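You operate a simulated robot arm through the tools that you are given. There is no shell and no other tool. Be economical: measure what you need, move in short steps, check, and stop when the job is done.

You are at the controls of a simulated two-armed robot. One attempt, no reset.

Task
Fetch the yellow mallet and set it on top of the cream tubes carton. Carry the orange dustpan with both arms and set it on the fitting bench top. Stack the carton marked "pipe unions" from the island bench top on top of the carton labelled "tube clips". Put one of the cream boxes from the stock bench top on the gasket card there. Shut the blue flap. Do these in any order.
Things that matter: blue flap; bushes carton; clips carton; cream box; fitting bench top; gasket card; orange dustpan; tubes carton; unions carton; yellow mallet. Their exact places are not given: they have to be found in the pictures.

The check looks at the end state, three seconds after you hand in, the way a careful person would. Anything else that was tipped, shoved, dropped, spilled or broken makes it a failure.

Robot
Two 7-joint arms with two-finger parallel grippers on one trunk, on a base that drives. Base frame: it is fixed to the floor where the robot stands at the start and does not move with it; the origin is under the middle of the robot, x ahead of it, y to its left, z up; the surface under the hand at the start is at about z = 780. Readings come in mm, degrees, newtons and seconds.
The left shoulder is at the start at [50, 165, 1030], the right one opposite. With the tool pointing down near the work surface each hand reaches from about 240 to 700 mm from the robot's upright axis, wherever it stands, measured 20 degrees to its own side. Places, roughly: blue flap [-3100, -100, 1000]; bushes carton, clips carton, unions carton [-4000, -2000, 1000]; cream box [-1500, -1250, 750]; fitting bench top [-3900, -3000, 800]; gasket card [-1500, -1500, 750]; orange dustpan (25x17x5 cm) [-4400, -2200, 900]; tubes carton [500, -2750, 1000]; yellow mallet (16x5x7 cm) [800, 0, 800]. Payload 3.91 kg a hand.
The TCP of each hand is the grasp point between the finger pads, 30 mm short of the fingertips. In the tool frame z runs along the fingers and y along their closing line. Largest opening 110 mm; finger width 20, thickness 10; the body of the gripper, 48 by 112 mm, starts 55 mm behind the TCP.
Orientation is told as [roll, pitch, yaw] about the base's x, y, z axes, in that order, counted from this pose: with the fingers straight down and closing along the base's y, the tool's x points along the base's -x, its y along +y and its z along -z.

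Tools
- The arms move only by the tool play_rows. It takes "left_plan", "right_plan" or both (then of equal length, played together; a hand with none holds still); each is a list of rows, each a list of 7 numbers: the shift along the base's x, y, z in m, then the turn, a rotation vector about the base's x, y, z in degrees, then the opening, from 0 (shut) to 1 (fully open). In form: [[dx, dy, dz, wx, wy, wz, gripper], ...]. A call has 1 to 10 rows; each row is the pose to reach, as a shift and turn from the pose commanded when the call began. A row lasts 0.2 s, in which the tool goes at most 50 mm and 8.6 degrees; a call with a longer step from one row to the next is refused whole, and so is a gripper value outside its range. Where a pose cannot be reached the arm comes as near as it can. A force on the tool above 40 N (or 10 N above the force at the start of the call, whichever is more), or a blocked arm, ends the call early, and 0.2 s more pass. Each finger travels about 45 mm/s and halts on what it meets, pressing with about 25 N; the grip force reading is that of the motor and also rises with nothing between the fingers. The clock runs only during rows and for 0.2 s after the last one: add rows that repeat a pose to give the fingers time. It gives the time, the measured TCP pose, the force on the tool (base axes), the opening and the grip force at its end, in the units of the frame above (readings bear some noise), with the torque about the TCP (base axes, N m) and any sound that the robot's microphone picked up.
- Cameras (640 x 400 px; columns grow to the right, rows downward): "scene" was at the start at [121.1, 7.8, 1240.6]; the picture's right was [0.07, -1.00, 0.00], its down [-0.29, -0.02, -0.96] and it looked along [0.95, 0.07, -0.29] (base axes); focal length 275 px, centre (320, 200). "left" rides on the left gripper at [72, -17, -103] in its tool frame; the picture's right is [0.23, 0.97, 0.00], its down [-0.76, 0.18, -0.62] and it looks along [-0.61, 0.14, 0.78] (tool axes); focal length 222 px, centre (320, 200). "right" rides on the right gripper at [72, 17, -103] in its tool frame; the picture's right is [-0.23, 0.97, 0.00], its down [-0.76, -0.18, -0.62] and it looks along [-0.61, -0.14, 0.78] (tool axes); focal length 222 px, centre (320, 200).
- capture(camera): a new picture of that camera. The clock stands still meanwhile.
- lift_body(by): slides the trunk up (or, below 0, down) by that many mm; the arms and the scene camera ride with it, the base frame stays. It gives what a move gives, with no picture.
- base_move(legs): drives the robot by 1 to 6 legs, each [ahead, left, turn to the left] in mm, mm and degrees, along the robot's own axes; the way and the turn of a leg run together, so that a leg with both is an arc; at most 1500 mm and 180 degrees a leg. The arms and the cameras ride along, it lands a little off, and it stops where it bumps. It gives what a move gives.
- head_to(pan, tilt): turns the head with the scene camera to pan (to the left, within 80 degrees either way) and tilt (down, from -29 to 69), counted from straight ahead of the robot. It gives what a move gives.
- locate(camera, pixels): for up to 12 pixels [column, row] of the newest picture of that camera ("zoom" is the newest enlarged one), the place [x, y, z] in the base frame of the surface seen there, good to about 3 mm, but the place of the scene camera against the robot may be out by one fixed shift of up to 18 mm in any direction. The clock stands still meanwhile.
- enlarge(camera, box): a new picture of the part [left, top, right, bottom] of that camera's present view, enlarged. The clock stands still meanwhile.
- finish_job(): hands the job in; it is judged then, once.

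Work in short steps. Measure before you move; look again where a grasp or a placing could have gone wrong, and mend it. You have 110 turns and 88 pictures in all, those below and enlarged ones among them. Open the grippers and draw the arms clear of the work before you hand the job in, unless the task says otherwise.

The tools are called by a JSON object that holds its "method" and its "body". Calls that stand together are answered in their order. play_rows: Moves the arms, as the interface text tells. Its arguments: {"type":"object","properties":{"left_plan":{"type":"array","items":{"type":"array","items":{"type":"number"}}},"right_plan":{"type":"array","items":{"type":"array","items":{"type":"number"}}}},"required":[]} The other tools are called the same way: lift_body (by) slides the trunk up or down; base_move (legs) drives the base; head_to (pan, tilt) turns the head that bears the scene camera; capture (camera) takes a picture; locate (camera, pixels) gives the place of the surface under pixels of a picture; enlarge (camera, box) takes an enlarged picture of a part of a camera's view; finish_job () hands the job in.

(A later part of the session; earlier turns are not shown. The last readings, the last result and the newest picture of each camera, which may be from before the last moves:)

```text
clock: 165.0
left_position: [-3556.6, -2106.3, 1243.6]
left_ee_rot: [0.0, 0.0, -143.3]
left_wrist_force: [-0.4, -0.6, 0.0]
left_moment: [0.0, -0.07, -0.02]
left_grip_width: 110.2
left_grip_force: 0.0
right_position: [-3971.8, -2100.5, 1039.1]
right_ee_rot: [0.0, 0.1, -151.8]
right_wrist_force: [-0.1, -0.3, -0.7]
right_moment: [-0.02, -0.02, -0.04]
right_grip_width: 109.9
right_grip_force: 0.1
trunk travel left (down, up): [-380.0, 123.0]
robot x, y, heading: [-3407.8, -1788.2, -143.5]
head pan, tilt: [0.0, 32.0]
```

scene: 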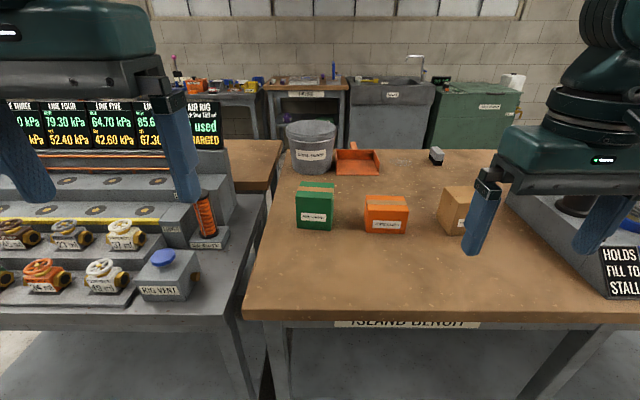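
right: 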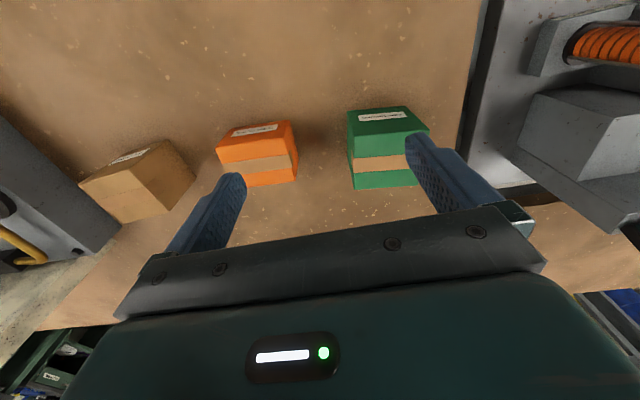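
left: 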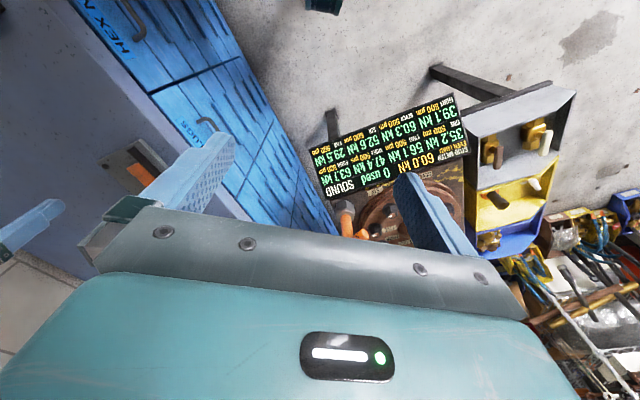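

The green carton is 96 x 81, centred at (-3944,-2092), with required yaw about -151. I align above it first.

{"method": "play_rows", "body": {"right_plan": [[0.014, 0.004, -0.015, 0, 0, 0.5, 1], [0.028, 0.009, -0.03, 0, 0, 1, 1], [0.028, 0.009, -0.045, 0, 0, 1, 1], [0.028, 0.009, -0.045, 0, 0, 1, 1]]}}

{"method": "capture", "body": {"camera": "right"}}

```text
clock: 166.0
left_position: [-3555.2, -2106.0, 1244.8]
left_ee_rot: [0.0, -0.1, -143.2]
left_wrist_force: [-1.1, -0.7, -0.6]
left_moment: [-0.01, -0.04, -0.03]
left_grip_width: 109.9
left_grip_force: 0.1
right_position: [-3941.6, -2091.1, 992.8]
right_ee_rot: [-0.1, -0.1, -150.9]
right_wrist_force: [0.4, -0.8, -0.8]
right_moment: [-0.01, -0.01, 0.01]
right_grip_width: 110.1
right_grip_force: 0.0
trunk travel left (down, up): [-380.0, 123.0]
robot x, y, heading: [-3405.3, -1790.2, -143.2]
head pan, tilt: [0.0, 32.0]
```

```text
37 pictures are left
```

right: 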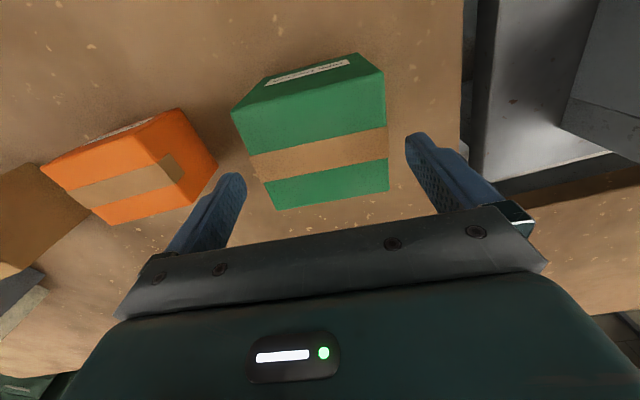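

The carton lies centred between the fingers. I descend to 912 and close.

{"method": "play_rows", "body": {"right_plan": [[-0.001, -0.001, -0.02, 0, 0, 0, 1], [-0.002, -0.001, -0.04, 0, 0, 0, 1], [-0.002, -0.001, -0.06, 0, 0, 0, 1], [-0.002, -0.001, -0.08, 0, 0, 0, 1], [-0.002, -0.001, -0.08, 0, 0, 0, 0.9], [-0.002, -0.001, -0.08, 0, 0, 0, 0.7], [-0.002, -0.001, -0.08, 0, 0, 0, 0.5], [-0.002, -0.001, -0.08, 0, 0, 0, 0.5]]}}

```text
clock: 167.8
left_position: [-3554.8, -2106.8, 1245.0]
left_ee_rot: [-0.1, 0.1, -143.2]
left_wrist_force: [-0.2, 0.8, -0.2]
left_moment: [0.0, 0.0, 0.0]
left_grip_width: 110.0
left_grip_force: 0.0
right_position: [-3942.9, -2092.6, 912.9]
right_ee_rot: [0.0, -0.1, -150.7]
right_wrist_force: [0.1, 0.1, 0.5]
right_moment: [-0.02, -0.01, -0.01]
right_grip_width: 100.1
right_grip_force: 25.4
trunk travel left (down, up): [-380.0, 123.0]
robot x, y, heading: [-3407.3, -1786.7, -143.1]
head pan, tilt: [0.0, 32.0]
```

Gripped at 100 mm. I lift slowly by 60 mm and check.

{"method": "play_rows", "body": {"right_plan": [[0, 0, 0.003, 0, 0, 0, 0.5], [0, 0, 0.008, 0, 0, 0, 0.5], [0, 0, 0.014, 0, 0, 0, 0.5], [0, 0, 0.02, 0, 0, 0, 0.5], [0, 0, 0.028, 0, 0, 0, 0.5], [0, 0, 0.036, 0, 0, 0, 0.5], [0, 0, 0.044, 0, 0, 0, 0.5], [0, 0, 0.052, 0, 0, 0, 0.5], [0, 0, 0.06, 0, 0, 0, 0.5], [0, 0, 0.06, 0, 0, 0, 0.5]]}}

{"method": "capture", "body": {"camera": "right"}}

```text
clock: 170.0
left_position: [-3555.6, -2106.8, 1244.1]
left_ee_rot: [-0.1, 0.0, -143.2]
left_wrist_force: [0.4, 0.1, -0.2]
left_moment: [-0.01, 0.06, 0.05]
left_grip_width: 110.0
left_grip_force: 0.0
right_position: [-3945.2, -2091.6, 974.4]
right_ee_rot: [0.0, 0.0, -150.8]
right_wrist_force: [0.9, 0.8, -2.7]
right_moment: [-0.02, -0.02, 0.01]
right_grip_width: 99.8
right_grip_force: 25.3
trunk travel left (down, up): [-380.0, 123.0]
robot x, y, heading: [-3407.7, -1786.6, -143.4]
head pan, tilt: [0.0, 32.0]
```

```text
36 pictures are left
```

right: 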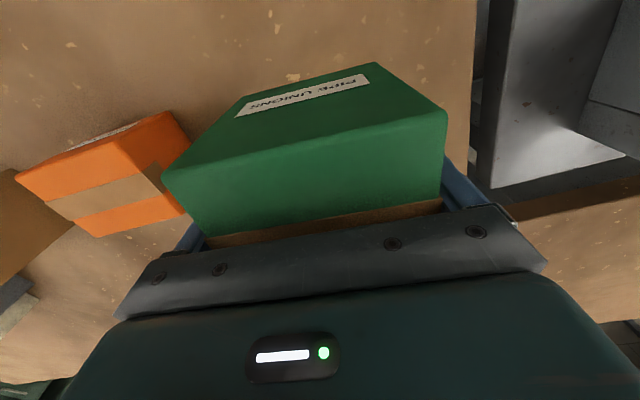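

Held. I locate the orange carton's top corners from this view, and raise the trunk 80 mm.

{"method": "enlarge", "body": {"camera": "right", "box": [0, 90, 220, 250]}}

{"method": "locate", "body": {"camera": "right", "pixels": [[20, 180], [150, 155], [104, 233], [185, 210], [100, 195], [60, 205]]}}

{"method": "capture", "body": {"camera": "scene"}}

```text
2.50 times, centred on (110, 170) of right
```

zoom: 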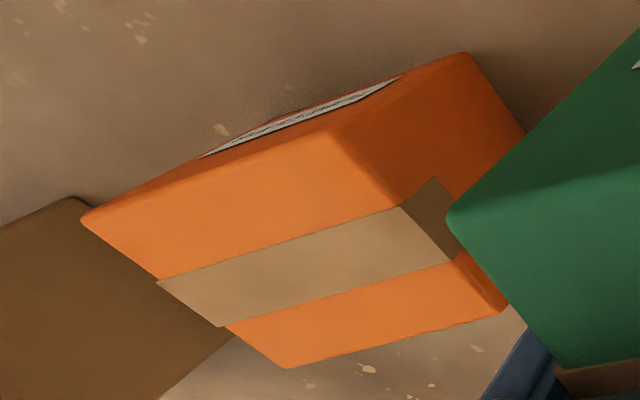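

```text
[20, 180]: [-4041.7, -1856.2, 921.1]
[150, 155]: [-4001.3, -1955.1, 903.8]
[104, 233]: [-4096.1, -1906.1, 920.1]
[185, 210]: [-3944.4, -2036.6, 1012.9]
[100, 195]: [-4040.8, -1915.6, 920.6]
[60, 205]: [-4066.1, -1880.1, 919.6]
```

```text
34 pictures are left
```

scene: 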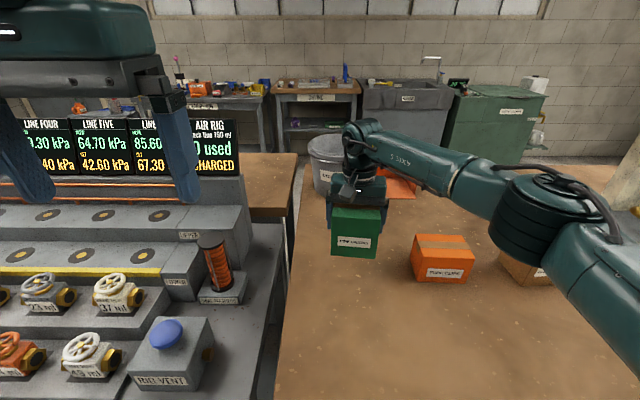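

{"method": "locate", "body": {"camera": "zoom", "pixels": [[88, 224], [332, 137], [398, 208], [448, 262], [288, 362], [300, 240]]}}

{"method": "locate", "body": {"camera": "scene", "pixels": [[414, 257], [474, 258], [417, 235], [464, 235], [440, 245]]}}

{"method": "lift_body", "body": {"by": 80}}

```text
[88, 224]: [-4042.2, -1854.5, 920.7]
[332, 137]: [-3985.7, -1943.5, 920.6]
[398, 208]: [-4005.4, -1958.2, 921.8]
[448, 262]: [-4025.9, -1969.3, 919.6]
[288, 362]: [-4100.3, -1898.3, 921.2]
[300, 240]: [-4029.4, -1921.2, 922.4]
```

```text
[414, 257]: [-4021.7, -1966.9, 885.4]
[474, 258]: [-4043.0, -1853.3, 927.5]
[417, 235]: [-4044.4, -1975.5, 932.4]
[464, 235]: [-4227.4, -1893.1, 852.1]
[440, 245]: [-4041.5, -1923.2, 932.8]
```

```text
clock: 171.2
left_position: [-3555.9, -2108.3, 1323.2]
left_ee_rot: [0.0, -0.1, -143.1]
left_wrist_force: [0.4, 0.1, -0.5]
left_moment: [0.02, 0.03, 0.0]
left_grip_width: 110.0
left_grip_force: 0.1
right_position: [-3943.9, -2092.0, 1053.4]
right_ee_rot: [0.1, -0.1, -150.8]
right_wrist_force: [-1.2, 0.4, -3.4]
right_moment: [0.0, 0.0, -0.01]
right_grip_width: 99.6
right_grip_force: 25.2
trunk travel left (down, up): [-460.0, 43.0]
robot x, y, heading: [-3402.8, -1785.2, -143.5]
head pan, tilt: [0.0, 32.0]
```

The orange carton's top is at 920.5, centred at (-4043,-1921), with yaw -147.6. I carry the green carton over it at z 1053.

{"method": "play_rows", "body": {"right_plan": [[-0.005, 0.009, 0, 0, 0, 0, 0.5], [-0.016, 0.027, 0, 0, 0, 0.5, 0.5], [-0.029, 0.05, 0, 0, 0, 1, 0.5], [-0.042, 0.073, 0, 0, 0, 1.5, 0.5], [-0.055, 0.096, 0, 0, 0, 2, 0.5], [-0.068, 0.119, 0, 0, 0, 2.5, 0.5], [-0.082, 0.142, 0, 0, 0, 3, 0.5], [-0.093, 0.161, 0, 0, 0, 3.2, 0.5], [-0.099, 0.171, 0, 0, 0, 3.2, 0.5], [-0.099, 0.171, 0, 0, 0, 3.2, 0.5]]}}

{"method": "capture", "body": {"camera": "scene"}}

```text
clock: 173.4
left_position: [-3556.1, -2105.4, 1323.5]
left_ee_rot: [0.0, 0.0, -143.2]
left_wrist_force: [0.1, 0.5, -0.9]
left_moment: [0.05, -0.01, 0.04]
left_grip_width: 110.2
left_grip_force: 0.0
right_position: [-4043.8, -1920.7, 1053.6]
right_ee_rot: [0.0, -0.1, -147.6]
right_wrist_force: [0.1, 0.2, -2.2]
right_moment: [0.0, 0.0, 0.0]
right_grip_width: 99.8
right_grip_force: 24.6
trunk travel left (down, up): [-460.0, 43.0]
robot x, y, heading: [-3403.4, -1787.8, -143.6]
head pan, tilt: [0.0, 32.0]
```

```text
33 pictures are left
```

scene: 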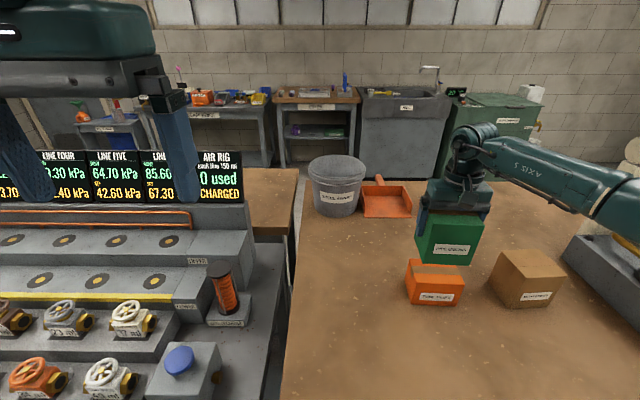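

The green carton is right over the orange one. I lower to near contact and creep.

{"method": "play_rows", "body": {"right_plan": [[0, 0, -0.012, 0, 0, 0, 0.5], [0, 0, -0.028, 0, 0, 0, 0.5], [0, 0, -0.042, 0, 0, 0, 0.5], [0, 0, -0.052, 0, 0, 0, 0.5], [0, 0, -0.057, 0, 0, 0, 0.5], [0, 0, -0.059, 0, 0, 0, 0.5], [0, 0, -0.0605, 0, 0, 0, 0.5], [0, 0, -0.062, 0, 0, 0, 0.5], [0, 0, -0.062, 0, 0, 0, 0.5]]}}

```text
clock: 175.4
left_position: [-3554.9, -2104.8, 1324.4]
left_ee_rot: [0.0, -0.2, -143.1]
left_wrist_force: [0.1, 0.3, 0.4]
left_moment: [0.01, -0.04, 0.03]
left_grip_width: 110.0
left_grip_force: 0.2
right_position: [-4043.3, -1921.0, 992.2]
right_ee_rot: [0.0, -0.1, -147.7]
right_wrist_force: [-1.0, 1.0, 5.8]
right_moment: [0.36, -0.12, 0.1]
right_grip_width: 99.9
right_grip_force: 25.4
trunk travel left (down, up): [-460.0, 43.0]
robot x, y, heading: [-3405.2, -1787.1, -143.2]
head pan, tilt: [0.0, 32.0]
```

Contact (+5.8 N at 992). I release, and then rise.

{"method": "play_rows", "body": {"right_plan": [[0, 0, 0, 0, 0, 0, 0.95], [0, 0, 0, 0, 0, 0, 1], [0, 0, 0, 0, 0, 0, 1], [0, 0, 0, 0, 0, 0, 1], [0, 0, 0.02, 0, 0, 0, 1], [0, 0, 0.05, 0, 0, 0, 1], [0, 0, 0.09, 0, 0, 0, 1], [0, 0, 0.13, 0, 0, 0, 1], [0.03, 0.01, 0.15, 0, 0, 0, 1]]}}

{"method": "capture", "body": {"camera": "scene"}}

```text
clock: 177.4
left_position: [-3555.1, -2105.3, 1324.5]
left_ee_rot: [0.1, -0.1, -143.2]
left_wrist_force: [0.0, 0.8, -0.4]
left_moment: [0.0, 0.02, 0.01]
left_grip_width: 109.7
left_grip_force: 0.0
right_position: [-4012.6, -1909.6, 1142.2]
right_ee_rot: [-0.1, -0.2, -147.7]
right_wrist_force: [0.2, -0.3, 0.6]
right_moment: [-0.02, -0.01, 0.02]
right_grip_width: 109.8
right_grip_force: 0.1
trunk travel left (down, up): [-460.0, 43.0]
robot x, y, heading: [-3404.7, -1787.2, -143.1]
head pan, tilt: [0.0, 32.0]
```

```text
32 pictures are left
```

scene: 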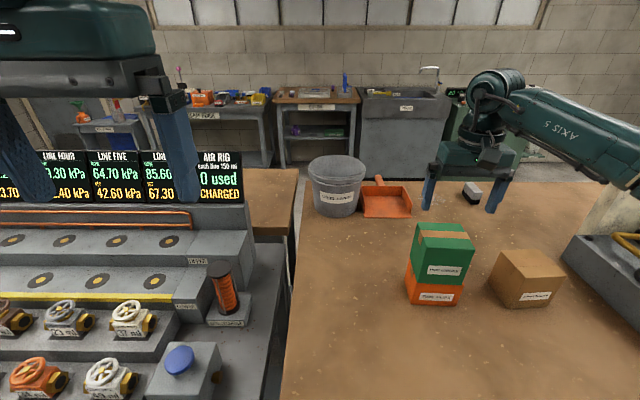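

The unions carton stands on the clips carton. Now I measure the dustpan, the island's back corners and the wooden bench behind the rig.

{"method": "enlarge", "body": {"camera": "scene", "box": [230, 80, 510, 240]}}

{"method": "locate", "body": {"camera": "scene", "pixels": [[302, 180], [597, 200], [298, 171], [284, 234], [255, 228], [365, 216], [410, 213], [405, 186], [363, 187], [380, 178], [335, 205], [287, 163]]}}

```text
2.29 times, centred on (370, 160) of scene
```

zoom: 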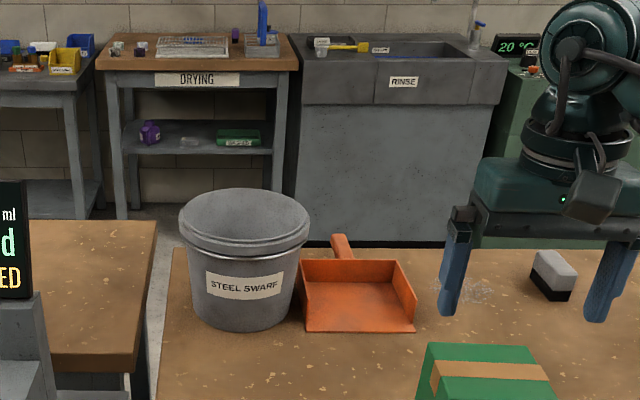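

```text
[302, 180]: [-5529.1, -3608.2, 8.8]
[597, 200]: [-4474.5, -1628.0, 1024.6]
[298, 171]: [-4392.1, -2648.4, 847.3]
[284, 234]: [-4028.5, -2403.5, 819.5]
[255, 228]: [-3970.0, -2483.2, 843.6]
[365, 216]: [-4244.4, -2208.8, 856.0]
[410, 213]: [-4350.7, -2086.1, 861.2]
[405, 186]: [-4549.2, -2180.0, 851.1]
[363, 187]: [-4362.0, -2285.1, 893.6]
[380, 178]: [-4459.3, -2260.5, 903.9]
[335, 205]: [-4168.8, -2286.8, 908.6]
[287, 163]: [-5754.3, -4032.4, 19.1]
```

The dustpan must be reached from the back aisle. The blue flap at (-3100,-100) seems to be on the back of the bench behind me, so I do that first: retract the right hand, drive there and turn round.

{"method": "play_rows", "body": {"right_plan": [[0.04, 0, 0.02, 0, 0, 0, 1], [0.08, 0, 0.03, 0, 0, 0, 1], [0.12, 0, 0.03, 0, 0, 0, 0.8], [0.16, 0, 0.03, 0, 0, 0, 0.5], [0.2, 0, 0.03, 0, 0, 0, 0.2], [0.226, 0, 0.03, 0, 0, 0, 0]]}}

{"method": "base_move", "body": {"legs": [[-450, 0, 0], [0, -1164, 0], [0, 0, 180]]}}

{"method": "capture", "body": {"camera": "scene"}}

```text
clock: 178.8
left_position: [-3555.5, -2106.2, 1325.1]
left_ee_rot: [0.0, -0.1, -143.3]
left_wrist_force: [0.3, -0.3, 0.3]
left_moment: [-0.01, 0.0, -0.04]
left_grip_width: 110.0
left_grip_force: 0.1
right_position: [-3786.7, -1910.8, 1172.6]
right_ee_rot: [0.0, -0.1, -147.7]
right_wrist_force: [0.4, 1.3, 0.2]
right_moment: [0.02, -0.02, 0.0]
right_grip_width: 24.6
right_grip_force: 0.1
trunk travel left (down, up): [-460.0, 43.0]
robot x, y, heading: [-3404.3, -1788.6, -143.4]
head pan, tilt: [0.0, 32.0]
```

```text
clock: 199.0
left_position: [-3599.5, -258.7, 1325.0]
left_ee_rot: [0.1, -0.2, 38.2]
left_wrist_force: [-0.7, 0.6, 0.4]
left_moment: [0.01, -0.03, 0.02]
left_grip_width: 110.0
left_grip_force: 0.1
right_position: [-3362.8, -449.3, 1171.2]
right_ee_rot: [0.0, -0.1, 33.9]
right_wrist_force: [-0.3, -0.1, -0.3]
right_moment: [-0.01, -0.01, 0.02]
right_grip_width: 0.0
right_grip_force: 24.9
trunk travel left (down, up): [-460.0, 43.0]
robot x, y, heading: [-3738.6, -581.3, 38.0]
head pan, tilt: [0.0, 32.0]
```

```text
30 pictures are left
```

scene: 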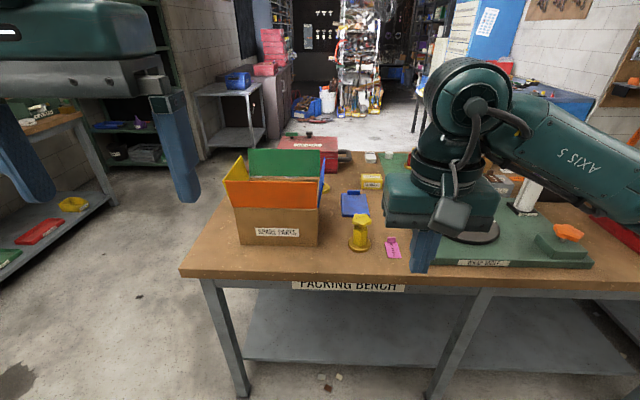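

The "SPARE PARTS" carton has yellow, green, orange and blue flaps, with the blue one on its right. I enlarge and measure it.

{"method": "enlarge", "body": {"camera": "scene", "box": [210, 130, 390, 260]}}

{"method": "locate", "body": {"camera": "scene", "pixels": [[318, 208], [325, 162], [320, 190], [326, 180], [321, 180], [240, 207], [317, 185], [229, 182], [322, 152], [248, 152], [245, 245], [317, 245]]}}

```text
3.08 times, centred on (300, 195) of scene
```

zoom: 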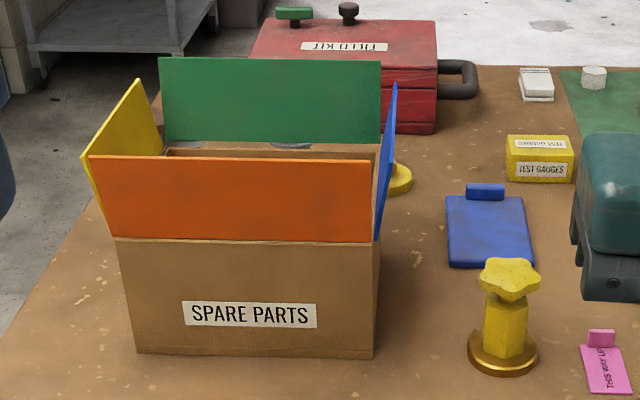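

```text
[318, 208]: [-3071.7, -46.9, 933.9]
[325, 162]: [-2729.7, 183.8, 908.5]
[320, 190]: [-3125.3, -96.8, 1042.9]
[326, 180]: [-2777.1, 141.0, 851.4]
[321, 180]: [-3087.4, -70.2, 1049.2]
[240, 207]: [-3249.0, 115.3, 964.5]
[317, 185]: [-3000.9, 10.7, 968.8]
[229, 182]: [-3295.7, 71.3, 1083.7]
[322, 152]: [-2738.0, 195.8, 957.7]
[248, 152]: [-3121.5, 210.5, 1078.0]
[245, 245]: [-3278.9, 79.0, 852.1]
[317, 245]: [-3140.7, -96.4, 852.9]
```

I measure more points of the flaps and the bench edge in the enlarged picture.

{"method": "locate", "body": {"camera": "zoom", "pixels": [[376, 236], [380, 170], [394, 90], [392, 130], [386, 160], [370, 165], [95, 160], [118, 232], [366, 238], [375, 65], [165, 62], [376, 140]]}}

{"method": "locate", "body": {"camera": "scene", "pixels": [[185, 273], [300, 280], [410, 287], [360, 220], [355, 195], [207, 300]]}}

```text
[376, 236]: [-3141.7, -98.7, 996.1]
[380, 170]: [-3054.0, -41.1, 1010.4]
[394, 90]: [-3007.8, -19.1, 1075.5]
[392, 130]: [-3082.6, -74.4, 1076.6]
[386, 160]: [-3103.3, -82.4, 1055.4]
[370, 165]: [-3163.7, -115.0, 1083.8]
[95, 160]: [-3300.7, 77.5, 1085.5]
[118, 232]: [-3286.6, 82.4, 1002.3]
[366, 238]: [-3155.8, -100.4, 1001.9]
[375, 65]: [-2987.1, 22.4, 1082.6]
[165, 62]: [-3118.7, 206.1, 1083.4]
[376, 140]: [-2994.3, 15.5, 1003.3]
```

```text
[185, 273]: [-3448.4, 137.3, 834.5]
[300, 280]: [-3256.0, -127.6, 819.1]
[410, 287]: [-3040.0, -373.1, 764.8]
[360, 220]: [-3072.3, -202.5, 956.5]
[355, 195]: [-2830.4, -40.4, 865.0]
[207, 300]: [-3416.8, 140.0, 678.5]
```

Blue flap: the hinge line runs from (-3142,-99) to (-2994,15) at z about 990, the top is at about 1065, and it leans about 12° outward. I drive to where the right hand can push it from the right.

{"method": "base_move", "body": {"legs": [[320, 206, 0]]}}

{"method": "head_to", "body": {"pan": -20, "tilt": 42}}

{"method": "capture", "body": {"camera": "scene"}}

```text
clock: 201.4
left_position: [-3474.7, 99.7, 1325.2]
left_ee_rot: [-0.1, 0.0, 38.2]
left_wrist_force: [0.1, 1.4, 0.4]
left_moment: [-0.05, -0.02, 0.01]
left_grip_width: 110.1
left_grip_force: 0.1
right_position: [-3237.2, -90.7, 1172.4]
right_ee_rot: [-0.1, -0.1, 33.7]
right_wrist_force: [-0.7, 0.6, 0.1]
right_moment: [0.02, 0.01, -0.01]
right_grip_width: 0.0
right_grip_force: 25.2
trunk travel left (down, up): [-460.0, 43.0]
robot x, y, heading: [-3618.0, -226.4, 37.7]
head pan, tilt: [0.0, 32.0]
```

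```text
clock: 202.2
left_position: [-3474.9, 100.2, 1325.2]
left_ee_rot: [0.0, -0.1, 38.1]
left_wrist_force: [-1.0, 1.0, -0.3]
left_moment: [-0.02, 0.01, 0.02]
left_grip_width: 109.8
left_grip_force: 0.0
right_position: [-3238.2, -90.1, 1171.4]
right_ee_rot: [0.0, 0.0, 33.7]
right_wrist_force: [0.4, 0.3, -0.2]
right_moment: [0.04, -0.03, 0.01]
right_grip_width: 0.0
right_grip_force: 24.7
trunk travel left (down, up): [-460.0, 43.0]
robot x, y, heading: [-3618.7, -221.0, 38.2]
head pan, tilt: [-20.0, 42.0]
```

```text
28 pictures are left
```

scene: 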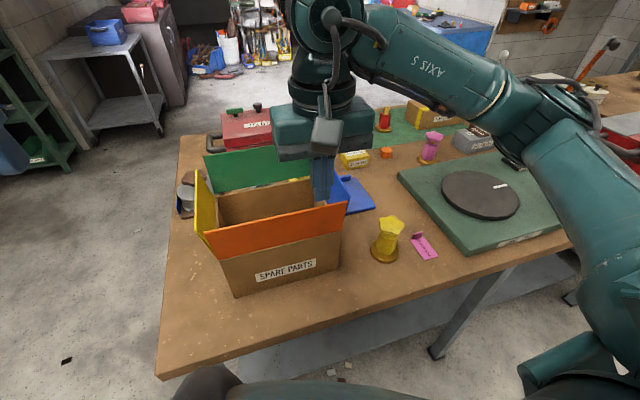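

I move the closed right hand at a safe height to the right of the blue flap, around (-3022,-102).

{"method": "play_rows", "body": {"right_plan": [[0.045, -0.004, 0, 0, 0, 2, 0], [0.09, -0.008, 0, 0, 0, 4, 0], [0.135, -0.01, 0, 0, 0, 4, 0], [0.18, -0.011, 0, 0, 0, 4, 0], [0.216, -0.012, 0, 0, 0, 4, 0], [0.216, -0.012, 0, 0, 0, 4, 0]]}}

{"method": "capture", "body": {"camera": "right"}}

{"method": "capture", "body": {"camera": "scene"}}

```text
clock: 203.7
left_position: [-3474.2, 100.7, 1324.0]
left_ee_rot: [0.0, -0.2, 38.1]
left_wrist_force: [0.0, -0.2, -0.5]
left_moment: [0.03, -0.02, 0.0]
left_grip_width: 109.8
left_grip_force: 0.0
right_position: [-3021.4, -102.1, 1171.1]
right_ee_rot: [0.1, -0.1, 37.6]
right_wrist_force: [-0.2, 0.6, -0.2]
right_moment: [0.04, -0.03, 0.0]
right_grip_width: 0.0
right_grip_force: 25.2
trunk travel left (down, up): [-460.0, 43.0]
robot x, y, heading: [-3617.7, -219.4, 38.0]
head pan, tilt: [-20.0, 42.0]
```

```text
27 pictures are left
```

right: 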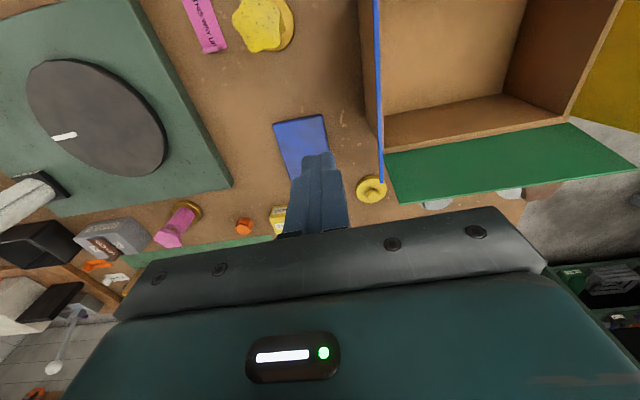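

```text
26 pictures are left
```

scene: 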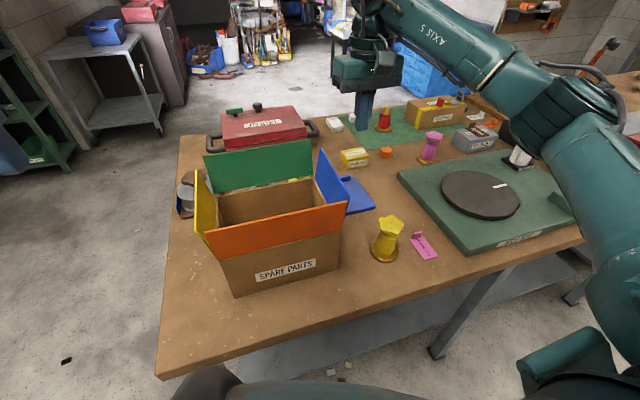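

I locate the blue flap's top edge and hinge from the wrist camera.

{"method": "locate", "body": {"camera": "right", "pixels": [[378, 10], [380, 100], [382, 178], [385, 60], [386, 140], [388, 150], [470, 140], [372, 190], [300, 140]]}}

{"method": "locate", "body": {"camera": "scene", "pixels": [[319, 152], [332, 180], [346, 200], [318, 178], [330, 195], [340, 204]]}}

```text
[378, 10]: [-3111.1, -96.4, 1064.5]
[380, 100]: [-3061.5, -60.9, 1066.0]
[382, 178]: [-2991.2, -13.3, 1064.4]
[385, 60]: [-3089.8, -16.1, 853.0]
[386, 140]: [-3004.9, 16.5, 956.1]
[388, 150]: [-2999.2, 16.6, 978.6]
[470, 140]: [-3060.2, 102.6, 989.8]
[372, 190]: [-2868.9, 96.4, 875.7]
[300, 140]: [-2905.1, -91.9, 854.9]
```

```text
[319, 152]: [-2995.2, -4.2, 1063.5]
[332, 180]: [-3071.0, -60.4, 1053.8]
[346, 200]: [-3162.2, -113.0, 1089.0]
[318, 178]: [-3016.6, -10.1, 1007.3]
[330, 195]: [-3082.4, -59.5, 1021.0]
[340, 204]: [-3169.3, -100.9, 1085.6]
```

The flap's top edge is 57 mm away sideways, at z 1066. I descend to a tip height of about 1045 and push sideways until the flap passes vertical.

{"method": "play_rows", "body": {"right_plan": [[0, 0, -0.048, 0, 0, 0, 0], [0, 0, -0.096, 0, 0, 0, 0], [-0.012, 0.016, -0.096, 0, 0, 0, 0], [-0.024, 0.032, -0.096, 0, 0, 0, 0], [-0.034, 0.044, -0.096, 0, 0, 0, 0], [-0.043, 0.055, -0.096, 0, 0, 0, 0], [-0.052, 0.067, -0.096, 0, 0, 0, 0], [-0.06, 0.078, -0.096, 0, 0, 0, 0], [-0.067, 0.087, -0.096, 0, 0, 0, 0]]}}

{"method": "capture", "body": {"camera": "scene"}}

```text
clock: 205.7
left_position: [-3474.6, 101.4, 1325.2]
left_ee_rot: [0.0, -0.1, 38.1]
left_wrist_force: [0.4, -0.1, -0.5]
left_moment: [-0.02, 0.0, 0.01]
left_grip_width: 110.1
left_grip_force: 0.0
right_position: [-3089.2, -13.1, 1076.3]
right_ee_rot: [-0.1, -0.2, 37.8]
right_wrist_force: [0.4, -1.1, -0.4]
right_moment: [0.03, -0.02, 0.04]
right_grip_width: 0.3
right_grip_force: 25.3
trunk travel left (down, up): [-460.0, 43.0]
robot x, y, heading: [-3615.2, -225.6, 37.9]
head pan, tilt: [-20.0, 42.0]
```

```text
25 pictures are left
```

scene: 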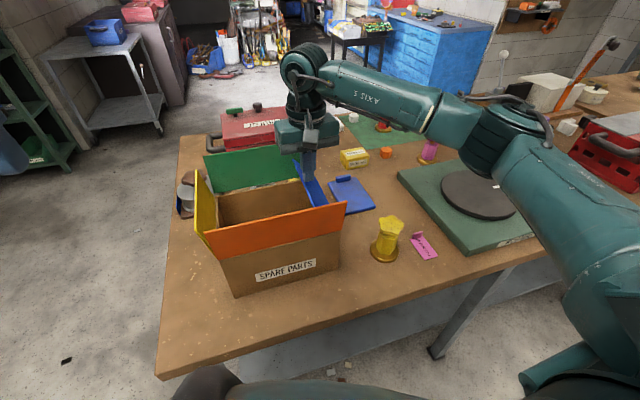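

The flap is folding inward with little force. I follow the arc down.

{"method": "play_rows", "body": {"right_plan": [[-0.005, 0.006, -0.008, 0, 0, 0, 0], [-0.008, 0.01, -0.018, 0, 0, 0, 0], [-0.01, 0.013, -0.028, 0, 0, 0, 0], [-0.012, 0.015, -0.037, 0, 0, 0, 0], [-0.012, 0.016, -0.045, 0, 0, 0, 0], [-0.012, 0.016, -0.052, 0, 0, 0, 0], [-0.012, 0.016, -0.055, 0, 0, 0, 0], [-0.012, 0.016, -0.055, 0, 0, 0, 0]]}}

{"method": "capture", "body": {"camera": "scene"}}

```text
clock: 207.4
left_position: [-3474.6, 99.8, 1324.6]
left_ee_rot: [0.0, 0.0, 38.0]
left_wrist_force: [-0.1, 1.0, -0.1]
left_moment: [0.01, -0.03, 0.02]
left_grip_width: 110.1
left_grip_force: 0.1
right_position: [-3100.5, 1.4, 1020.9]
right_ee_rot: [0.1, -0.1, 37.7]
right_wrist_force: [0.5, 0.3, -0.7]
right_moment: [0.0, -0.01, 0.0]
right_grip_width: 0.0
right_grip_force: 24.3
trunk travel left (down, up): [-460.0, 43.0]
robot x, y, heading: [-3614.3, -223.9, 38.4]
head pan, tilt: [-20.0, 42.0]
```

```text
24 pictures are left
```

scene: 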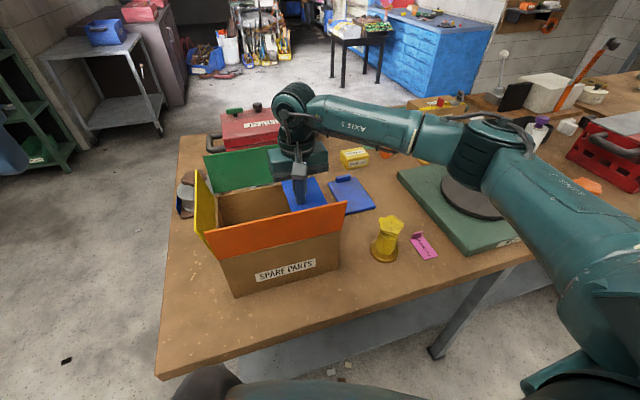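

The flap is nearly flat and there is still no reaction force. I press a few millimetres more and look closely.

{"method": "play_rows", "body": {"right_plan": [[0, 0, -0.002, 0, 0, 0, 0], [0, 0, -0.004, 0, 0, 0, 0], [0, 0, -0.006, 0, 0, 0, 0], [0, 0, -0.006, 0, 0, 0, 0]]}}

{"method": "enlarge", "body": {"camera": "scene", "box": [180, 120, 380, 300]}}

{"method": "locate", "body": {"camera": "zoom", "pixels": [[335, 195], [370, 200], [430, 240], [480, 260], [380, 290], [350, 230], [440, 200]]}}

```text
clock: 208.4
left_position: [-3472.6, 99.6, 1325.4]
left_ee_rot: [0.0, -0.1, 38.1]
left_wrist_force: [-0.2, 0.0, 0.0]
left_moment: [-0.03, -0.02, 0.0]
left_grip_width: 109.8
left_grip_force: 0.0
right_position: [-3101.9, 1.1, 1014.2]
right_ee_rot: [0.1, -0.1, 37.7]
right_wrist_force: [0.0, -0.1, -0.2]
right_moment: [0.04, 0.02, 0.03]
right_grip_width: 0.0
right_grip_force: 25.2
trunk travel left (down, up): [-460.0, 43.0]
robot x, y, heading: [-3618.9, -223.7, 37.7]
head pan, tilt: [-20.0, 42.0]
```

```text
2.22 times, centred on (280, 210) of scene
```

zoom: 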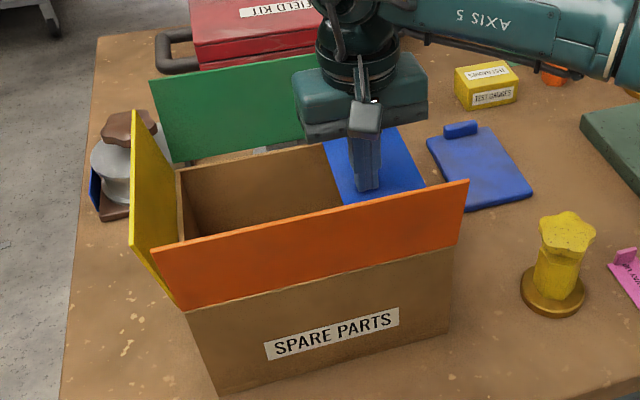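

```text
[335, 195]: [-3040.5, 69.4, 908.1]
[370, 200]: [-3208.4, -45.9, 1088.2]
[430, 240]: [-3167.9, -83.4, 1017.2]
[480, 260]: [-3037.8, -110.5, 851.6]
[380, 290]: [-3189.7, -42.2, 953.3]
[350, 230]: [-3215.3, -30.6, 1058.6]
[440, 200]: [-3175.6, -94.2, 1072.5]
```

The blue flap looks flat. I measure its slope.

{"method": "locate", "body": {"camera": "zoom", "pixels": [[335, 155], [345, 190], [395, 145], [410, 170], [395, 180], [420, 184]]}}

```text
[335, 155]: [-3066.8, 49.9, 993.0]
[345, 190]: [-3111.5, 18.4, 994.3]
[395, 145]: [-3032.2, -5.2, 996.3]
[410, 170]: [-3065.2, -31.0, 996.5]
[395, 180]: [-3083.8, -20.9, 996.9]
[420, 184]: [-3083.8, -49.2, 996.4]
```

The flap is flat within a few millimetres, so it is shut. I lift the hand straight up and check that it stays.

{"method": "play_rows", "body": {"right_plan": [[0, 0, 0.02, 0, 0, 0, 0], [0, 0, 0.06, 0, 0, 0, 0], [0, 0, 0.1, 0, 0, 0, 0], [0, 0, 0.14, 0, 0, 0, 0], [0, 0, 0.17, 0, 0, 0, 0], [-0.03, -0.03, 0.18, 0, 0, 0, 0], [-0.06, -0.06, 0.18, 0, 0, 0, 0], [-0.09, -0.09, 0.18, 0, 0, 0, 0], [-0.12, -0.11, 0.18, 0, 0, 0, 0]]}}

{"method": "base_move", "body": {"legs": [[-200, 0, 0]]}}

{"method": "capture", "body": {"camera": "scene"}}

```text
clock: 210.4
left_position: [-3474.7, 98.9, 1325.2]
left_ee_rot: [-0.1, 0.0, 38.1]
left_wrist_force: [-0.1, -0.1, 0.4]
left_moment: [-0.04, 0.0, 0.02]
left_grip_width: 109.8
left_grip_force: 0.0
right_position: [-3221.7, -111.3, 1195.3]
right_ee_rot: [0.0, -0.1, 37.7]
right_wrist_force: [0.0, 0.1, 0.8]
right_moment: [0.02, -0.01, -0.04]
right_grip_width: 0.0
right_grip_force: 24.8
trunk travel left (down, up): [-460.0, 43.0]
robot x, y, heading: [-3622.2, -215.9, 38.0]
head pan, tilt: [-20.0, 42.0]
```

```text
clock: 212.1
left_position: [-3632.9, -24.9, 1323.7]
left_ee_rot: [0.0, -0.1, 38.2]
left_wrist_force: [-0.1, -0.2, 0.0]
left_moment: [0.03, -0.01, 0.03]
left_grip_width: 109.9
left_grip_force: 0.1
right_position: [-3380.3, -233.4, 1196.3]
right_ee_rot: [0.0, 0.0, 37.7]
right_wrist_force: [-0.1, 0.0, -0.2]
right_moment: [0.03, -0.05, -0.01]
right_grip_width: 0.0
right_grip_force: 25.3
trunk travel left (down, up): [-460.0, 43.0]
robot x, y, heading: [-3775.1, -344.4, 38.1]
head pan, tilt: [-20.0, 42.0]
```

```text
22 pictures are left
```

scene: 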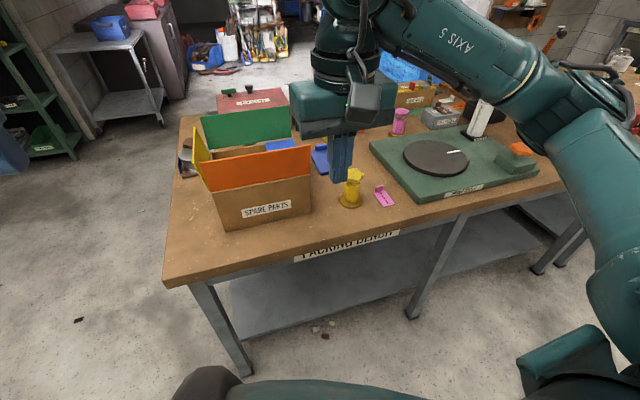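

The flap stays shut. Now I turn to face along the aisle to find the way around the island's end to the back aisle.

{"method": "base_move", "body": {"legs": [[-100, 0, 0], [0, 0, 125]]}}

{"method": "head_to", "body": {"pan": 0, "tilt": 25}}

{"method": "capture", "body": {"camera": "scene"}}

```text
clock: 218.4
left_position: [-4198.1, -477.5, 1324.6]
left_ee_rot: [0.0, -0.2, 163.5]
left_wrist_force: [0.0, 0.4, -0.6]
left_moment: [0.02, 0.03, -0.03]
left_grip_width: 110.2
left_grip_force: 0.1
right_position: [-4173.8, -150.7, 1195.0]
right_ee_rot: [0.0, -0.1, 163.1]
right_wrist_force: [0.0, -1.2, -0.3]
right_moment: [0.02, 0.02, -0.01]
right_grip_width: 0.1
right_grip_force: 25.4
trunk travel left (down, up): [-460.0, 43.0]
robot x, y, heading: [-3852.4, -404.1, 163.1]
head pan, tilt: [-20.0, 42.0]
```

```text
clock: 219.2
left_position: [-4197.9, -476.9, 1324.6]
left_ee_rot: [0.0, -0.1, 163.5]
left_wrist_force: [-0.6, -0.6, -0.4]
left_moment: [-0.02, 0.0, 0.0]
left_grip_width: 109.9
left_grip_force: 0.1
right_position: [-4173.8, -149.0, 1194.2]
right_ee_rot: [0.0, -0.1, 163.1]
right_wrist_force: [0.1, -0.3, 0.1]
right_moment: [0.01, 0.0, -0.02]
right_grip_width: 0.1
right_grip_force: 25.3
trunk travel left (down, up): [-460.0, 43.0]
robot x, y, heading: [-3851.0, -407.2, 163.4]
head pan, tilt: [0.0, 25.0]
```

```text
21 pictures are left
```

scene: 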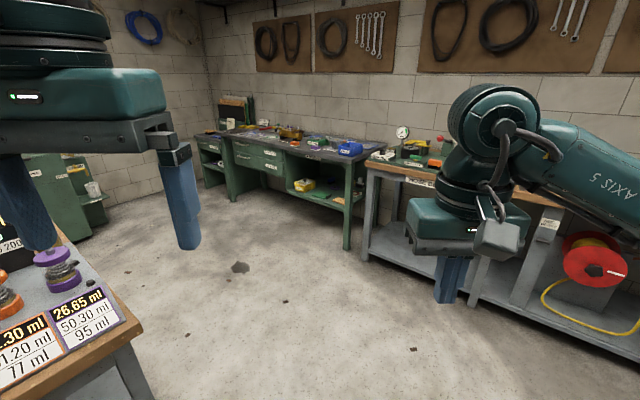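

The floor beyond is open. I measure the limits: the green bench, the left cabinet and the island corner.

{"method": "locate", "body": {"camera": "scene", "pixels": [[348, 247], [240, 205], [205, 187], [85, 238], [105, 218], [138, 325], [85, 232], [370, 258], [240, 267], [60, 240]]}}

```text
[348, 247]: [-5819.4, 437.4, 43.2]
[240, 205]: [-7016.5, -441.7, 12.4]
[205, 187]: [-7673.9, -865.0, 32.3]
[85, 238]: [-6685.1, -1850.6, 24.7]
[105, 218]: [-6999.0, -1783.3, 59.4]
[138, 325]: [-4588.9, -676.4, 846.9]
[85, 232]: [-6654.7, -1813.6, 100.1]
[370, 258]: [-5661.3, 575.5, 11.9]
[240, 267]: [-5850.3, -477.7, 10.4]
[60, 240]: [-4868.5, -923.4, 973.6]
```

There is ample room. I drive around the island's end into the back aisle and turn to face the island at heading 36.

{"method": "base_move", "body": {"legs": [[778, -152, 0], [579, 753, 0], [579, 753, 0], [-725, 558, 0], [-725, 558, 0], [0, 0, -127]]}}

{"method": "capture", "body": {"camera": "scene"}}

```text
clock: 251.9
left_position: [-4886.1, -2303.2, 1323.6]
left_ee_rot: [0.1, -0.1, 37.7]
left_wrist_force: [-0.8, 0.3, 0.0]
left_moment: [-0.01, 0.01, 0.02]
left_grip_width: 109.7
left_grip_force: 0.1
right_position: [-4634.3, -2514.6, 1195.5]
right_ee_rot: [0.1, -0.1, 37.3]
right_wrist_force: [-0.1, 0.1, -0.5]
right_moment: [0.0, 0.02, -0.03]
right_grip_width: 0.0
right_grip_force: 24.6
trunk travel left (down, up): [-460.0, 43.0]
robot x, y, heading: [-5030.4, -2622.1, 37.4]
head pan, tilt: [0.0, 25.0]
```

```text
20 pictures are left
```

scene: 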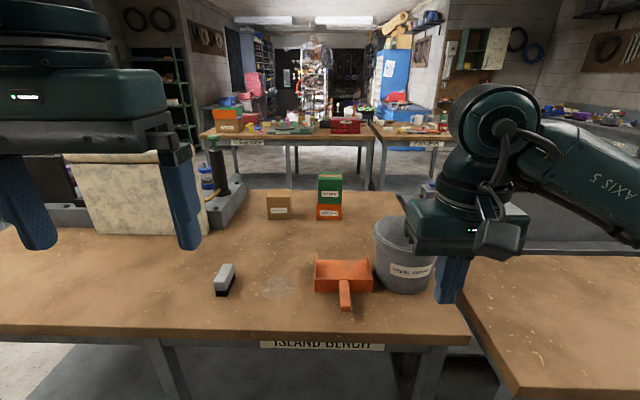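

I enlarge the dustpan and measure it, the bucket, the bench edge and the fitting bench.

{"method": "enlarge", "body": {"camera": "scene", "box": [270, 200, 450, 330]}}

{"method": "locate", "body": {"camera": "zoom", "pixels": [[165, 195], [165, 325], [360, 215], [360, 328], [262, 360], [270, 395], [262, 310], [262, 250], [385, 320], [175, 300], [375, 215], [262, 272]]}}

{"method": "locate", "body": {"camera": "scene", "pixels": [[470, 338], [300, 333], [460, 262], [510, 370], [560, 290], [600, 340], [400, 200]]}}

```text
3.08 times, centred on (360, 265) of scene
```

zoom: 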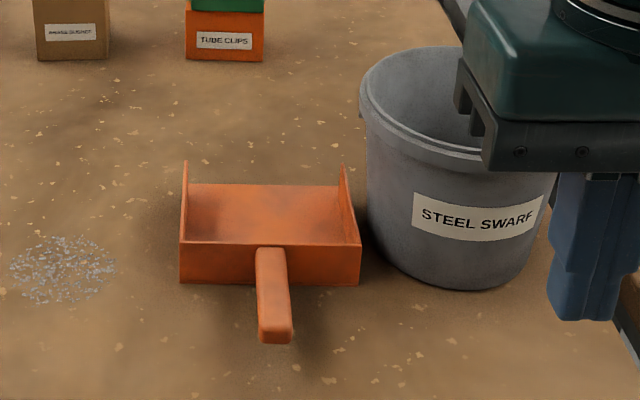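

```text
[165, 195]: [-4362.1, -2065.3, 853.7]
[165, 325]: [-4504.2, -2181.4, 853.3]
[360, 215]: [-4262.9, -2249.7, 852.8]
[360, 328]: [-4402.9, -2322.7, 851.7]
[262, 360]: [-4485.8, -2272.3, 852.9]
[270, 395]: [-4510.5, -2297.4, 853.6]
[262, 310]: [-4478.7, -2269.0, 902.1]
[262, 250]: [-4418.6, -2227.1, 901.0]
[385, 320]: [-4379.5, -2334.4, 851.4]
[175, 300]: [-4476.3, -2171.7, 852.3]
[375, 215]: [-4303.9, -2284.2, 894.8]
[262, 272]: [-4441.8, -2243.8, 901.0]
```

```text
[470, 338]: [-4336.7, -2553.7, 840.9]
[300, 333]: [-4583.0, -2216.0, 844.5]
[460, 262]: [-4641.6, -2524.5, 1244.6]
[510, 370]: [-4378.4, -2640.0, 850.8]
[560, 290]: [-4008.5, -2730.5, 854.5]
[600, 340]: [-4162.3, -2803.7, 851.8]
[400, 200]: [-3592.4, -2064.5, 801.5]
```

The handle points at me at z about 890, and the right wall is tight against the bucket. I plan to grip the handle with the right hand and the left side wall with the left hand. I move closer and lower the trunk a little.

{"method": "base_move", "body": {"legs": [[265, -30, 0]]}}

{"method": "lift_body", "body": {"by": -80}}

{"method": "head_to", "body": {"pan": 0, "tilt": 50}}

{"method": "capture", "body": {"camera": "scene"}}

{"method": "capture", "body": {"camera": "left"}}

```text
clock: 253.8
left_position: [-4658.0, -2164.6, 1323.8]
left_ee_rot: [0.1, 0.0, 37.7]
left_wrist_force: [0.9, 1.0, -0.5]
left_moment: [-0.08, 0.02, 0.01]
left_grip_width: 109.8
left_grip_force: 0.1
right_position: [-4406.9, -2375.9, 1194.7]
right_ee_rot: [0.0, -0.2, 37.4]
right_wrist_force: [0.4, -0.3, -0.2]
right_moment: [-0.05, 0.03, 0.01]
right_grip_width: 0.0
right_grip_force: 25.1
trunk travel left (down, up): [-460.0, 43.0]
robot x, y, heading: [-4804.7, -2485.9, 37.7]
head pan, tilt: [0.0, 25.0]
```

```text
clock: 255.0
left_position: [-4659.3, -2165.3, 1247.0]
left_ee_rot: [0.1, -0.1, 37.7]
left_wrist_force: [-0.1, 0.6, -0.6]
left_moment: [-0.02, -0.05, -0.03]
left_grip_width: 110.1
left_grip_force: 0.0
right_position: [-4407.7, -2376.3, 1114.9]
right_ee_rot: [0.0, 0.0, 37.4]
right_wrist_force: [1.0, 0.0, 0.3]
right_moment: [-0.02, 0.05, 0.03]
right_grip_width: 0.2
right_grip_force: 25.4
trunk travel left (down, up): [-380.0, 123.0]
robot x, y, heading: [-4803.2, -2481.7, 37.4]
head pan, tilt: [0.0, 25.0]
```

```text
clock: 255.9
left_position: [-4659.1, -2166.5, 1244.9]
left_ee_rot: [0.1, -0.1, 37.7]
left_wrist_force: [0.4, 0.5, 0.1]
left_moment: [0.0, 0.0, 0.03]
left_grip_width: 110.0
left_grip_force: 0.1
right_position: [-4406.2, -2376.0, 1113.6]
right_ee_rot: [0.0, -0.1, 37.4]
right_wrist_force: [-0.1, 0.3, -0.1]
right_moment: [0.0, 0.02, 0.02]
right_grip_width: 0.0
right_grip_force: 24.7
trunk travel left (down, up): [-380.0, 123.0]
robot x, y, heading: [-4802.3, -2487.0, 37.9]
head pan, tilt: [0.0, 50.0]
```

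```text
18 pictures are left
```

scene: 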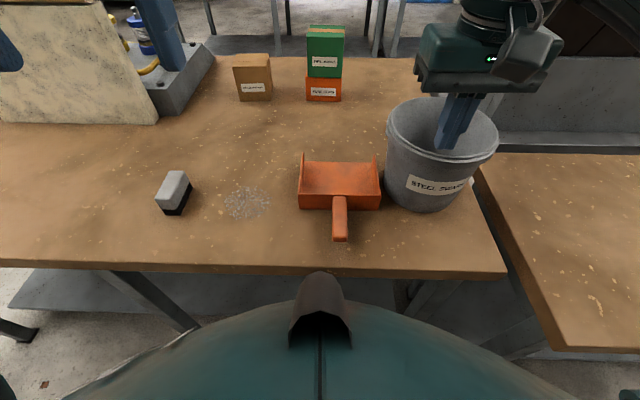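

```text
17 pictures are left
```

left: 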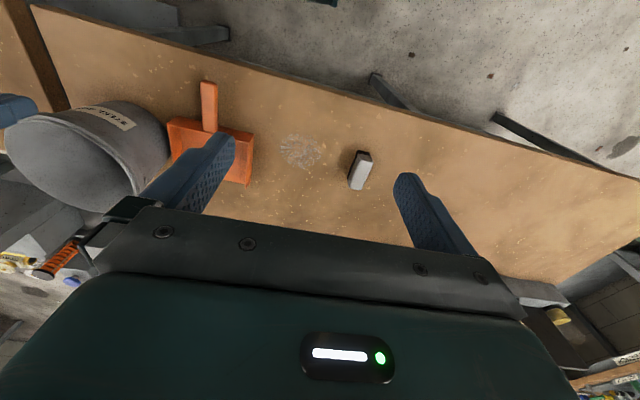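

I enlarge the dustpan from here and locate its handle, walls and the bucket rim.

{"method": "enlarge", "body": {"camera": "scene", "box": [270, 130, 410, 260]}}

{"method": "locate", "body": {"camera": "zoom", "pixels": [[150, 125], [142, 290], [145, 366], [505, 355], [485, 135], [320, 480], [340, 380], [170, 200], [470, 300], [325, 350], [125, 330], [530, 320]]}}

{"method": "locate", "body": {"camera": "scene", "pixels": [[388, 125], [386, 150], [340, 205], [340, 232], [300, 195], [302, 160], [376, 165], [380, 200]]}}

```text
3.08 times, centred on (340, 195) of scene
```

zoom: 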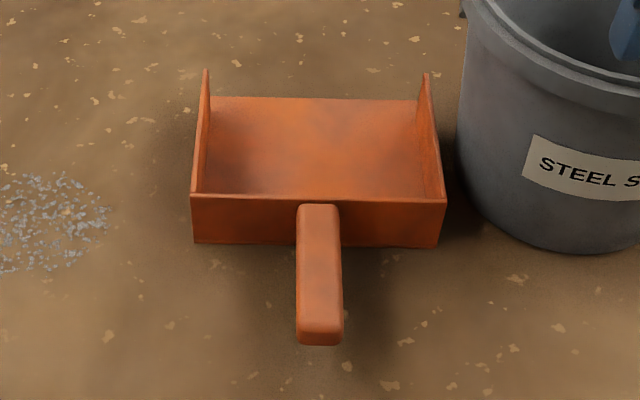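

```text
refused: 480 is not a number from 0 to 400
```

```text
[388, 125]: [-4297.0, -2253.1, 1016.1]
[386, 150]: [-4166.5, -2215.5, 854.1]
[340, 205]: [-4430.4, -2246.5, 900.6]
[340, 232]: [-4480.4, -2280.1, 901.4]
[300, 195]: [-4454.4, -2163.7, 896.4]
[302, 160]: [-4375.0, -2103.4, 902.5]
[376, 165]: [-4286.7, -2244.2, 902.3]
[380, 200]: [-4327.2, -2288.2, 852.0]
```

{"method": "locate", "body": {"camera": "zoom", "pixels": [[194, 188], [200, 130], [206, 80], [443, 195], [428, 85], [318, 215], [320, 270], [320, 325], [301, 270], [341, 270], [310, 198], [300, 150]]}}

```text
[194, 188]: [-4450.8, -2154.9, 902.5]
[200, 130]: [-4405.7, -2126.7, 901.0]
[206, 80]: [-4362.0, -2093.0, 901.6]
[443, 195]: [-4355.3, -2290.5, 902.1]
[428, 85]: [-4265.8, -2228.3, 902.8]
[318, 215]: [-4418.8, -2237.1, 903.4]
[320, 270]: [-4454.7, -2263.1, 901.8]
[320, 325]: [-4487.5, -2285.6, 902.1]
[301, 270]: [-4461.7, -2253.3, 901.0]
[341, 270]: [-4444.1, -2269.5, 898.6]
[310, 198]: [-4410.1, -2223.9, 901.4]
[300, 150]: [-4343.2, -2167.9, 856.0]
```

The left wall's top runs from (-4451,-2155) to (-4362,-2093) and the handle from (-4419,-2237) to (-4487,-2286), with tops at about 891 true and axis about 35°. I bring both hands to hover, right above the handle and left above the left wall.

{"method": "play_rows", "body": {"left_plan": [[0.03, 0.007, -0.025, 0, 0, -1, 0.8], [0.06, 0.014, -0.05, 0, 0, -2, 0.6], [0.09, 0.02, -0.078, 0, 0, -2.4, 0.45], [0.12, 0.027, -0.106, 0, 0, -2.4, 0.45], [0.15, 0.034, -0.136, 0, 0, -2.4, 0.45], [0.18, 0.04, -0.166, 0, 0, -2.4, 0.45], [0.21, 0.047, -0.196, 0, 0, -2.4, 0.45], [0.24, 0.054, -0.226, 0, 0, -2.4, 0.45], [0.265, 0.06, -0.256, 0, 0, -2.4, 0.45], [0.284, 0.063, -0.286, 0, 0, -2.4, 0.45]], "right_plan": [[-0.014, 0.025, 0, 0, 0, 0, 0], [-0.03, 0.05, 0, 0, 0, -1, 0.1], [-0.046, 0.077, 0, 0, 0, -2, 0.3], [-0.062, 0.104, 0, 0, 0, -2, 0.45], [-0.062, 0.104, -0.03, 0, 0, -2, 0.45], [-0.062, 0.104, -0.06, 0, 0, -2, 0.45], [-0.062, 0.104, -0.09, 0, 0, -2, 0.45], [-0.062, 0.104, -0.12, 0, 0, -2, 0.45], [-0.062, 0.104, -0.14, 0, 0, -2, 0.45], [-0.062, 0.104, -0.154, 0, 0, -2, 0.45]]}}

{"method": "capture", "body": {"camera": "left"}}

{"method": "capture", "body": {"camera": "right"}}

```text
clock: 258.1
left_position: [-4375.3, -2102.7, 957.1]
left_ee_rot: [0.1, -0.1, 35.4]
left_wrist_force: [0.5, -0.2, 0.1]
left_moment: [-0.02, 0.02, 0.01]
left_grip_width: 49.5
left_grip_force: 0.0
right_position: [-4470.2, -2272.4, 961.6]
right_ee_rot: [0.1, -0.1, 35.4]
right_wrist_force: [0.3, -0.4, -0.3]
right_moment: [-0.01, 0.01, 0.0]
right_grip_width: 49.5
right_grip_force: 0.0
trunk travel left (down, up): [-380.0, 123.0]
robot x, y, heading: [-4802.6, -2484.3, 37.6]
head pan, tilt: [0.0, 50.0]
```

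```text
15 pictures are left
```

left: 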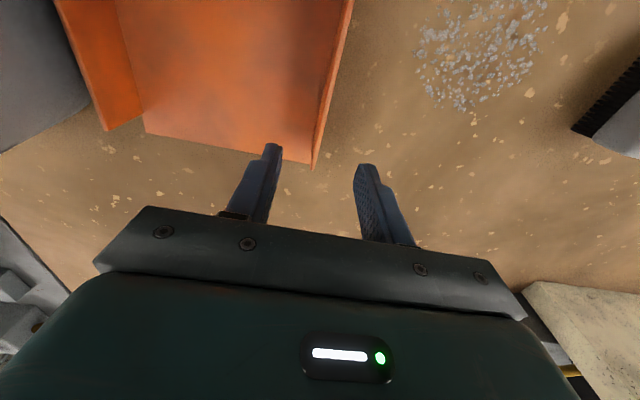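

```text
14 pictures are left
```

right: 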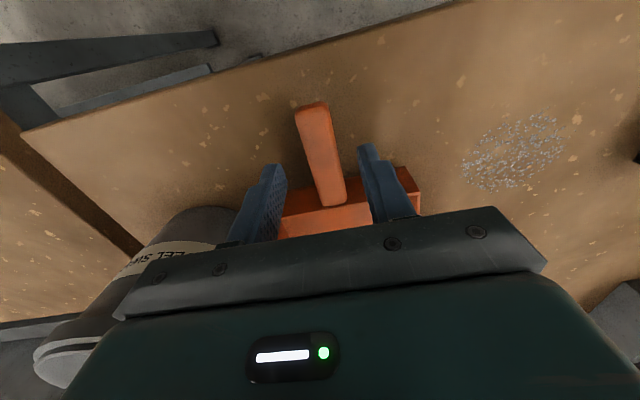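

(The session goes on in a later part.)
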